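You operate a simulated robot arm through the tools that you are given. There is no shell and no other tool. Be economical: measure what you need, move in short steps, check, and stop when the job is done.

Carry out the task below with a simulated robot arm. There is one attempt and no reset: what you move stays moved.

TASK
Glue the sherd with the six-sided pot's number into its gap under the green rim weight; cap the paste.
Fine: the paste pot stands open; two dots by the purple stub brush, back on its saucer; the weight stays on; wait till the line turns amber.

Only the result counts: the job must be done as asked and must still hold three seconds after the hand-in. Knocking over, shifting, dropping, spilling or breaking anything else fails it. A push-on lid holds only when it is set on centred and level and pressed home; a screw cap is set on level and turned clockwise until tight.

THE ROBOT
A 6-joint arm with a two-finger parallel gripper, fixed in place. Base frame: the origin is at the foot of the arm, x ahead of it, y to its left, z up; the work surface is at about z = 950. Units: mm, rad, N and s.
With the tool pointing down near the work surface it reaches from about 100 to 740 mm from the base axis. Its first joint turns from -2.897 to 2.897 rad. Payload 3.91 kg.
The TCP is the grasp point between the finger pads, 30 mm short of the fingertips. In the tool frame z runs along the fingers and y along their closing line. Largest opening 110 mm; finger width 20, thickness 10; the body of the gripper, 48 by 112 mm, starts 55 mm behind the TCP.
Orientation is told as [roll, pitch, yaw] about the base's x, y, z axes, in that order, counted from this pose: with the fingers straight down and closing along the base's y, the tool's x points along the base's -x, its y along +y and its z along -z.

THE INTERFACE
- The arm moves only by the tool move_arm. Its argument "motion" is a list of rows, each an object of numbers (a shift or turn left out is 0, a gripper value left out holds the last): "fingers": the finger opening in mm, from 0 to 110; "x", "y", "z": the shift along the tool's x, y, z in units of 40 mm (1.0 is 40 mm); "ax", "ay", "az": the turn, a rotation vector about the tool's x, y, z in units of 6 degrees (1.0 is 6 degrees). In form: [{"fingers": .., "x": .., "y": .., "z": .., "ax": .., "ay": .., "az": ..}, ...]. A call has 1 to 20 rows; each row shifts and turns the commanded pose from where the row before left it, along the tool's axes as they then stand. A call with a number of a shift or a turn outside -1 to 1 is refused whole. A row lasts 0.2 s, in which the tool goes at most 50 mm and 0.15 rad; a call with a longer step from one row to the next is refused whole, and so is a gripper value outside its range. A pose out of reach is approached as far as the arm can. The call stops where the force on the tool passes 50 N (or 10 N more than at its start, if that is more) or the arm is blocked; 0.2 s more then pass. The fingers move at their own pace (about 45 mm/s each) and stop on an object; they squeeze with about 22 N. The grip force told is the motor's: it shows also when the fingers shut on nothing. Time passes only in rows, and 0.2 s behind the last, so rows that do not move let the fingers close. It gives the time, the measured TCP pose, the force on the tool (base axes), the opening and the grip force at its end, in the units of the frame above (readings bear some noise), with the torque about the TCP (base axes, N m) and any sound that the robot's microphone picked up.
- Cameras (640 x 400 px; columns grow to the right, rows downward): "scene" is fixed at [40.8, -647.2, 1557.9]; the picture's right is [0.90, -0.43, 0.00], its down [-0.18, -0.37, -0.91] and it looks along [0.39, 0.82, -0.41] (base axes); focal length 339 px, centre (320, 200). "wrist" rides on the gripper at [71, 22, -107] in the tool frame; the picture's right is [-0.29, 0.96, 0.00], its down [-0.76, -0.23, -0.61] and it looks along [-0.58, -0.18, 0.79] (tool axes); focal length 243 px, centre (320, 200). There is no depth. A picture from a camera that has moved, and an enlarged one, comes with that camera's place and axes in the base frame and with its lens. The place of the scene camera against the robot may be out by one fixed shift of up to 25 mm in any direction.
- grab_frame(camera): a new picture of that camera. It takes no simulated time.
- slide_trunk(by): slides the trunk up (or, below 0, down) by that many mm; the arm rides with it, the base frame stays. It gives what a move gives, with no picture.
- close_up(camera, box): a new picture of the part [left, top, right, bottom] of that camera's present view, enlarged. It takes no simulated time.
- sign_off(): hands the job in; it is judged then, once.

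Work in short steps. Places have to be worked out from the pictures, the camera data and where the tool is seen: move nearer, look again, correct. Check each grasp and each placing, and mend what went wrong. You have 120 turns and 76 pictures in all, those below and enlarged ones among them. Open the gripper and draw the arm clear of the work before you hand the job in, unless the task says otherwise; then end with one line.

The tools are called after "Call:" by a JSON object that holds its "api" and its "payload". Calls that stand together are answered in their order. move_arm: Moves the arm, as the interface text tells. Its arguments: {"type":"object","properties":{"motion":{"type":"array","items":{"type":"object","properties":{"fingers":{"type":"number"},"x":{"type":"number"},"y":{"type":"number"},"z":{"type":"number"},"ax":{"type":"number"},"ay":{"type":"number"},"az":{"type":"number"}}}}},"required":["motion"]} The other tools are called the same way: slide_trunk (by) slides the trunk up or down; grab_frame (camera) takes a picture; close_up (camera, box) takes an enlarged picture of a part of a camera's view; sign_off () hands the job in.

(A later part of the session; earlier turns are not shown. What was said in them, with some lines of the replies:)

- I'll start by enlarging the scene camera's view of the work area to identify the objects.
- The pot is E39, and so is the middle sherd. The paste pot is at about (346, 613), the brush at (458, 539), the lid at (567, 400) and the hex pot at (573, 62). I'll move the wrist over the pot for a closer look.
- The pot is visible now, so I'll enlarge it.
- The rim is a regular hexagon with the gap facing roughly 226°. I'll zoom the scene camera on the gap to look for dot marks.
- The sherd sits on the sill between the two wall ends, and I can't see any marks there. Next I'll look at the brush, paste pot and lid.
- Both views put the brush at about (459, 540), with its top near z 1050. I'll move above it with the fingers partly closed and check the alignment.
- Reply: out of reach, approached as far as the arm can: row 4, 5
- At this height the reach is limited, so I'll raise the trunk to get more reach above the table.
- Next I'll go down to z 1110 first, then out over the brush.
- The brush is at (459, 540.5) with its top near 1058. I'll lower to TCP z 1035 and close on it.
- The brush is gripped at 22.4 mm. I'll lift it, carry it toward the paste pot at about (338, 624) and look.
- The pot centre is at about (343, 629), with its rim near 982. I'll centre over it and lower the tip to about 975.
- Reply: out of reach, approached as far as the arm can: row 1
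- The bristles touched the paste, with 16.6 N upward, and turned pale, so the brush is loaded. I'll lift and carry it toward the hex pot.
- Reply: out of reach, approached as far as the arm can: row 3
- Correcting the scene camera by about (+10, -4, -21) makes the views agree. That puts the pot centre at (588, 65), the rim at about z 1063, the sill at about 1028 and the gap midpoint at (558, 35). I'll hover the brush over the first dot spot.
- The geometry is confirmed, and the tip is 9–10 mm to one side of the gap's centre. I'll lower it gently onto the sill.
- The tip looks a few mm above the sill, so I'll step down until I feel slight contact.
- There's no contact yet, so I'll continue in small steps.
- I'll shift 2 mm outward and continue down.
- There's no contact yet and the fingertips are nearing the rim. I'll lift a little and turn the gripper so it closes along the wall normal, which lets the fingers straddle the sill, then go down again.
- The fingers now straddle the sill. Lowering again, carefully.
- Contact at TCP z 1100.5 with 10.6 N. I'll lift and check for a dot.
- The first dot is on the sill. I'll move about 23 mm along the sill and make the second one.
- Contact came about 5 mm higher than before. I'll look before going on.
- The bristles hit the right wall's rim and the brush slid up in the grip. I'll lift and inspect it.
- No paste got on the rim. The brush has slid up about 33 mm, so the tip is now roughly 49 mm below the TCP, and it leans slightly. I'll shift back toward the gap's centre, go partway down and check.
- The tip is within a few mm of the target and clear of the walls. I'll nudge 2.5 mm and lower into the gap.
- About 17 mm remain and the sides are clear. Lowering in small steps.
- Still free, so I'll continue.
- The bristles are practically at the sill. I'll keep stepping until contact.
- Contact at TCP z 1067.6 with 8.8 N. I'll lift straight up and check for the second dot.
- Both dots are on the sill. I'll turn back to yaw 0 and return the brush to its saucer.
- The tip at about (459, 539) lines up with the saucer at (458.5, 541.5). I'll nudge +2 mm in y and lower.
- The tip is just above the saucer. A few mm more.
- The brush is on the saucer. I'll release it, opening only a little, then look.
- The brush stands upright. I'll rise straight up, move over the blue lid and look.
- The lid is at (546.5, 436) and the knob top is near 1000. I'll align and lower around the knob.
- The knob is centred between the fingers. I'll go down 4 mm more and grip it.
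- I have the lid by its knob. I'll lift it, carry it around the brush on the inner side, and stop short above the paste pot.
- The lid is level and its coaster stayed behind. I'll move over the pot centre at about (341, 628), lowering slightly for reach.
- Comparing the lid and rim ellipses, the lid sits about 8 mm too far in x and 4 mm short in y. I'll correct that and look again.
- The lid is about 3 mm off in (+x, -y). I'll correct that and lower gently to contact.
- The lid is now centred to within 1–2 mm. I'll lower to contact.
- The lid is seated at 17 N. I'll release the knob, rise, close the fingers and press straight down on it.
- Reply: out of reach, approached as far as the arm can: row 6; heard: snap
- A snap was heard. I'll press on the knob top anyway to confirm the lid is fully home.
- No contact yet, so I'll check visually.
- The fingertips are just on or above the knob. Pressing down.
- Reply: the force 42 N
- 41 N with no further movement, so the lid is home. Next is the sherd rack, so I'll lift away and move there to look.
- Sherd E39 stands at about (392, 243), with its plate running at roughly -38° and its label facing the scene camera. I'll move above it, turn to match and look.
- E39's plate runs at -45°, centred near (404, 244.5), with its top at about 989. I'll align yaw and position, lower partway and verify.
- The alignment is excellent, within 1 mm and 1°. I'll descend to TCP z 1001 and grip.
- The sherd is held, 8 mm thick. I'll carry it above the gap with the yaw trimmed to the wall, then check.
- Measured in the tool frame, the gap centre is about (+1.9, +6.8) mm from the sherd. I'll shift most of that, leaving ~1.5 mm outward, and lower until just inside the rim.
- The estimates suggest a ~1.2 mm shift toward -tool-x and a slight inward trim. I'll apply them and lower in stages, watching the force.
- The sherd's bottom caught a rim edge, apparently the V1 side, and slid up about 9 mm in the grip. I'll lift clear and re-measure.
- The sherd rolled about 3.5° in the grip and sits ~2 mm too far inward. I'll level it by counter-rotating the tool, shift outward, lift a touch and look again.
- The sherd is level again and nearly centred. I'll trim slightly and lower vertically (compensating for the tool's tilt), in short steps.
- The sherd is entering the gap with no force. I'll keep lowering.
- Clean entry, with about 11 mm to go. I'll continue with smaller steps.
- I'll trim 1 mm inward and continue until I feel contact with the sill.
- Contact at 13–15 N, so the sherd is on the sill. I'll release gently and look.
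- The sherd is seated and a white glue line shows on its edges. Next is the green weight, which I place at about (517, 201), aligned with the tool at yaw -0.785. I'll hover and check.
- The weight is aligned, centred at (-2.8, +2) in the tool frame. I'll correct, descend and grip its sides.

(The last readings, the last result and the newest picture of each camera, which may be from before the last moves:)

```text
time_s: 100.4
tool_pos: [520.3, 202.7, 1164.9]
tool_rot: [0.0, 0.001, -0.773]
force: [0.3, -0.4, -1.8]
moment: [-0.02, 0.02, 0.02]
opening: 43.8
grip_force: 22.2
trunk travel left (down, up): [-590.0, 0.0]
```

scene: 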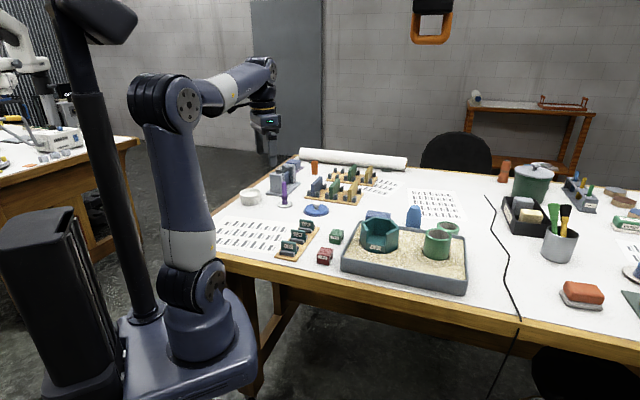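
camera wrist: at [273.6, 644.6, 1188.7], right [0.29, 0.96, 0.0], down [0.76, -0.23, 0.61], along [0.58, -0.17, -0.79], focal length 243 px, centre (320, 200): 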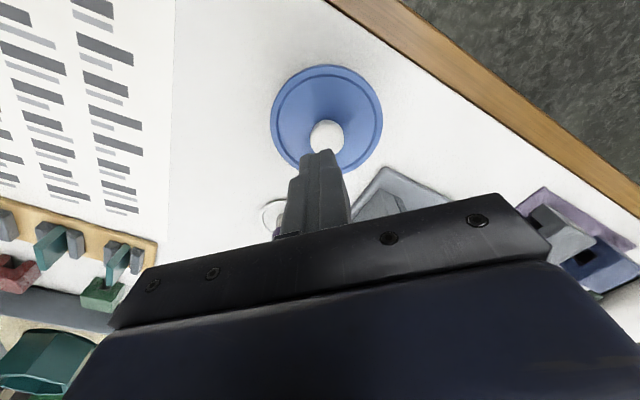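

The weight is held. I'll carry it over the sherd and lower it until the legs are just above the rim, then check.

Call:
{"api": "move_arm", "payload": {"motion": [{"x": -0.9, "y": -0.585}, {"x": -0.9, "y": -0.585}, {"x": -0.9, "y": -0.585}, {"x": -0.9, "y": -0.585}, {"z": 0.6}, {"z": 0.5}, {}]}}

Call:
{"api": "close_up", "payload": {"camera": "scene", "box": [360, 200, 410, 250]}}

Call:
{"api": "close_up", "payload": {"camera": "wrist", "box": [240, 50, 420, 220]}}

```text
time_s: 102.0
tool_pos: [556.9, 34.4, 1120.5]
tool_rot: [-0.001, 0.0, -0.772]
force: [-0.2, -0.4, -2.0]
moment: [0.0, 0.0, -0.02]
opening: 43.2
grip_force: 21.4
trunk travel left (down, up): [-590.0, 0.0]
```

```text
8.00 times, centred on (385, 225) of scene
camera zoom: at [40.8, -647.2, 1557.9], right [0.9, -0.43, 0.0], down [-0.18, -0.37, -0.91], along [0.39, 0.82, -0.41], focal length 2715 px, centre (-200, 0)
```

zoom: 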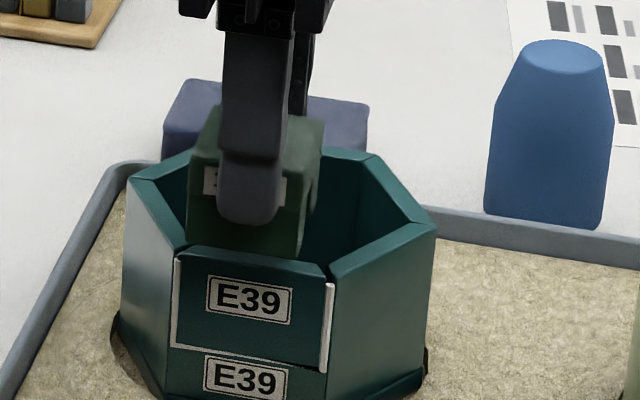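

```text
2.35 times, centred on (330, 135) of wrist
camera zoom: at [521.1, 98.9, 1228.2], right [0.88, 0.48, 0.0], down [0.38, -0.7, 0.61], along [0.29, -0.53, -0.79], focal length 571 px, centre (296, 353)
```

zoom: 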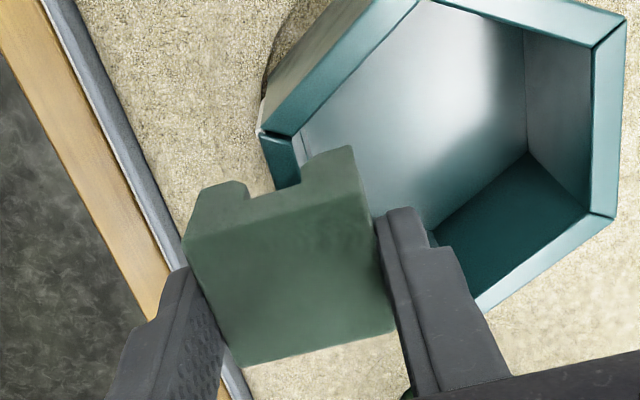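

The slot is about 17 mm wide and the weight needs ~2.3 mm inward. I'll adjust and lower stepwise onto the rim.

Call:
{"api": "move_arm", "payload": {"motion": [{"x": -0.03, "y": 0.055}, {}, {"z": 0.5}, {}, {"z": 0.1}, {}]}}

Call:
{"api": "move_arm", "payload": {"motion": [{"z": 0.08}, {}]}}

```text
time_s: 103.4
tool_pos: [559.8, 35.5, 1097.3]
tool_rot: [0.001, 0.0, -0.773]
force: [-0.6, -0.2, -2.0]
moment: [-0.01, 0.01, -0.02]
opening: 43.7
grip_force: 22.2
trunk travel left (down, up): [-590.0, 0.0]
```

```text
time_s: 104.0
tool_pos: [560.2, 34.1, 1093.2]
tool_rot: [0.0, 0.001, -0.773]
force: [-0.3, 0.5, -1.6]
moment: [0.01, -0.02, -0.01]
opening: 43.6
grip_force: 22.0
trunk travel left (down, up): [-590.0, 0.0]
```

The legs are below rim level with no contact, so the slot is straddling the sherd. I'll continue in small steps.

Call:
{"api": "move_arm", "payload": {"motion": [{"z": 0.06}, {}]}}

Call:
{"api": "move_arm", "payload": {"motion": [{"z": 0.05}, {}]}}

Call:
{"api": "move_arm", "payload": {"motion": [{"z": 0.05}, {}]}}

```text
time_s: 104.6
tool_pos: [560.5, 33.1, 1088.6]
tool_rot: [0.001, -0.001, -0.773]
force: [0.4, -0.4, -1.1]
moment: [0.02, -0.04, 0.02]
opening: 43.4
grip_force: 21.9
trunk travel left (down, up): [-590.0, 0.0]
```

```text
time_s: 105.2
tool_pos: [560.7, 33.8, 1086.9]
tool_rot: [-0.001, 0.0, -0.773]
force: [0.0, 0.4, -0.5]
moment: [-0.03, 0.05, 0.05]
opening: 43.5
grip_force: 21.5
trunk travel left (down, up): [-590.0, 0.0]
```

```text
time_s: 105.8
tool_pos: [561.1, 34.0, 1087.6]
tool_rot: [0.003, -0.003, -0.775]
force: [0.3, 0.0, 18.3]
moment: [0.07, 0.11, -0.01]
opening: 43.5
grip_force: 22.3
trunk travel left (down, up): [-590.0, 0.0]
```

The weight rests on the sherd's rim at 18 N. I'll release, retreat upward and check.

Call:
{"api": "move_arm", "payload": {"motion": [{"fingers": 48}, {"fingers": 56}, {"fingers": 64}, {}, {"z": -0.5}, {"z": -0.8}, {"z": -0.8}, {"x": 0.9}, {"x": 0.9}, {}]}}

Call:
{"api": "close_up", "payload": {"camera": "scene", "box": [360, 200, 410, 250]}}

```text
time_s: 108.0
tool_pos: [509.3, 87.1, 1169.2]
tool_rot: [-0.001, 0.0, -0.772]
force: [-0.5, 0.4, 0.9]
moment: [-0.01, 0.02, -0.01]
opening: 63.9
grip_force: 0.0
trunk travel left (down, up): [-590.0, 0.0]
```

```text
8.00 times, centred on (385, 225) of scene
camera zoom: at [40.8, -647.2, 1557.9], right [0.9, -0.43, 0.0], down [-0.18, -0.37, -0.91], along [0.39, 0.82, -0.41], focal length 2715 px, centre (-200, 0)
```

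zoom: 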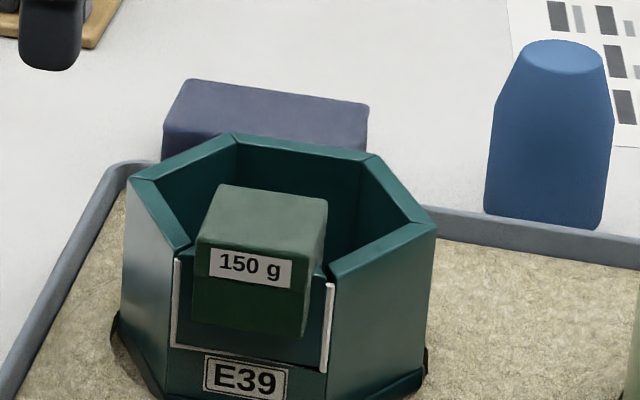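

The weight sits on the sherd and the line is still white. I'll draw the arm away and let time pass.

Call:
{"api": "move_arm", "payload": {"motion": [{"x": 0.8}, {"x": 0.8}, {"x": 0.8}, {}, {}, {}, {}, {}, {}, {}, {}, {}, {}, {}, {}, {}, {}, {}, {}, {}]}}

Call:
{"api": "move_arm", "payload": {"motion": [{}, {}, {}, {}, {}, {}, {}, {}, {}, {}, {}, {}, {}, {}, {}, {}, {}, {}, {}, {}]}}

Call:
{"api": "move_arm", "payload": {"motion": [{}, {}, {}, {}, {}, {}, {}, {}, {}, {}, {}, {}, {}, {}, {}, {}, {}, {}, {}, {}]}}

Call:
{"api": "move_arm", "payload": {"motion": [{}, {}, {}, {}, {}, {}, {}, {}, {}, {}, {}, {}, {}, {}, {}, {}, {}, {}, {}, {}]}}

Call:
{"api": "move_arm", "payload": {"motion": [{}, {}, {}, {}, {}, {}, {}, {}, {}, {}, {}, {}, {}, {}, {}, {}, {}, {}, {}, {}]}}

Call:
{"api": "move_arm", "payload": {"motion": [{}, {}, {}, {}, {}, {}, {}, {}, {}, {}, {}, {}, {}, {}, {}, {}, {}, {}, {}, {}]}}

Call:
{"api": "move_arm", "payload": {"motion": [{}, {}, {}, {}, {}, {}, {}, {}, {}, {}, {}, {}, {}, {}, {}, {}, {}, {}, {}, {}]}}

Call:
{"api": "move_arm", "payload": {"motion": [{}, {}, {}, {}, {}, {}, {}, {}, {}, {}, {}, {}, {}, {}, {}, {}, {}, {}, {}, {}]}}

Call:
{"api": "move_arm", "payload": {"motion": [{}, {}, {}, {}, {}, {}, {}, {}, {}, {}, {}, {}, {}, {}, {}, {}, {}, {}, {}, {}]}}

Call:
{"api": "move_arm", "payload": {"motion": [{}, {}, {}, {}, {}, {}, {}, {}, {}, {}, {}, {}, {}, {}, {}, {}, {}, {}, {}, {}]}}

Call:
{"api": "close_up", "payload": {"camera": "scene", "box": [220, 140, 420, 265]}}

```text
time_s: 112.2
tool_pos: [443.3, 151.8, 1172.7]
tool_rot: [0.0, 0.0, -0.774]
force: [0.1, -0.4, -0.3]
moment: [0.0, 0.01, 0.04]
opening: 64.1
grip_force: 0.1
trunk travel left (down, up): [-590.0, 0.0]
```

```text
time_s: 116.4
tool_pos: [442.8, 151.2, 1173.3]
tool_rot: [0.001, 0.0, -0.774]
force: [0.6, -0.5, -0.4]
moment: [-0.02, 0.0, -0.02]
opening: 64.1
grip_force: 0.1
trunk travel left (down, up): [-590.0, 0.0]
```

```text
time_s: 120.6
tool_pos: [441.5, 151.7, 1172.2]
tool_rot: [0.0, -0.001, -0.773]
force: [1.2, 0.3, 0.2]
moment: [0.01, 0.0, -0.01]
opening: 63.8
grip_force: 0.0
trunk travel left (down, up): [-590.0, 0.0]
```

```text
time_s: 124.8
tool_pos: [443.3, 151.6, 1171.6]
tool_rot: [0.001, 0.0, -0.772]
force: [-0.4, 0.3, -0.1]
moment: [0.0, 0.06, 0.0]
opening: 64.0
grip_force: 0.1
trunk travel left (down, up): [-590.0, 0.0]
```

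```text
time_s: 129.0
tool_pos: [442.8, 152.3, 1172.0]
tool_rot: [0.001, -0.001, -0.773]
force: [0.4, 1.0, 0.1]
moment: [-0.01, 0.0, -0.01]
opening: 64.0
grip_force: 0.1
trunk travel left (down, up): [-590.0, 0.0]
```

```text
time_s: 133.2
tool_pos: [442.9, 152.0, 1172.8]
tool_rot: [0.0, -0.001, -0.772]
force: [0.3, 0.6, 0.5]
moment: [-0.01, 0.01, 0.04]
opening: 63.9
grip_force: 0.0
trunk travel left (down, up): [-590.0, 0.0]
```

```text
time_s: 137.4
tool_pos: [442.4, 152.4, 1172.7]
tool_rot: [0.0, 0.0, -0.773]
force: [-0.2, -0.3, 0.7]
moment: [0.0, 0.04, 0.01]
opening: 63.9
grip_force: 0.1
trunk travel left (down, up): [-590.0, 0.0]
```

```text
time_s: 141.6
tool_pos: [443.0, 151.8, 1172.3]
tool_rot: [-0.001, 0.0, -0.773]
force: [-0.4, -0.2, 0.8]
moment: [0.01, 0.0, -0.04]
opening: 64.2
grip_force: 0.0
trunk travel left (down, up): [-590.0, 0.0]
```

```text
time_s: 145.8
tool_pos: [442.0, 151.3, 1172.2]
tool_rot: [0.001, 0.0, -0.774]
force: [-0.5, -0.1, -0.8]
moment: [0.02, 0.02, -0.03]
opening: 64.2
grip_force: 0.2
trunk travel left (down, up): [-590.0, 0.0]
```

```text
time_s: 150.0
tool_pos: [442.1, 150.9, 1172.4]
tool_rot: [0.001, 0.001, -0.773]
force: [-0.8, 0.9, 0.8]
moment: [0.03, -0.04, -0.04]
opening: 64.1
grip_force: 0.1
trunk travel left (down, up): [-590.0, 0.0]
```

```text
3.20 times, centred on (320, 202) of scene
camera zoom: at [40.8, -647.2, 1557.9], right [0.9, -0.43, 0.0], down [-0.18, -0.37, -0.91], along [0.39, 0.82, -0.41], focal length 1086 px, centre (320, 192)
```

zoom: 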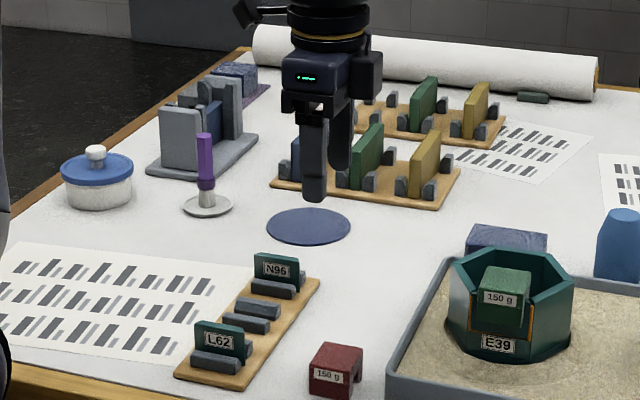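

The glue line is amber. The weight is on, the brush stands on its saucer, the paste pot is capped and the arm is clear, so I'm handing in.

Call:
{"api": "sign_off", "payload": {}}

```text
The job is handed in.
```

The E39 sherd is glued into its gap under the green weight and the glue line turned amber; the purple brush is back on its saucer and the paste pot is capped.
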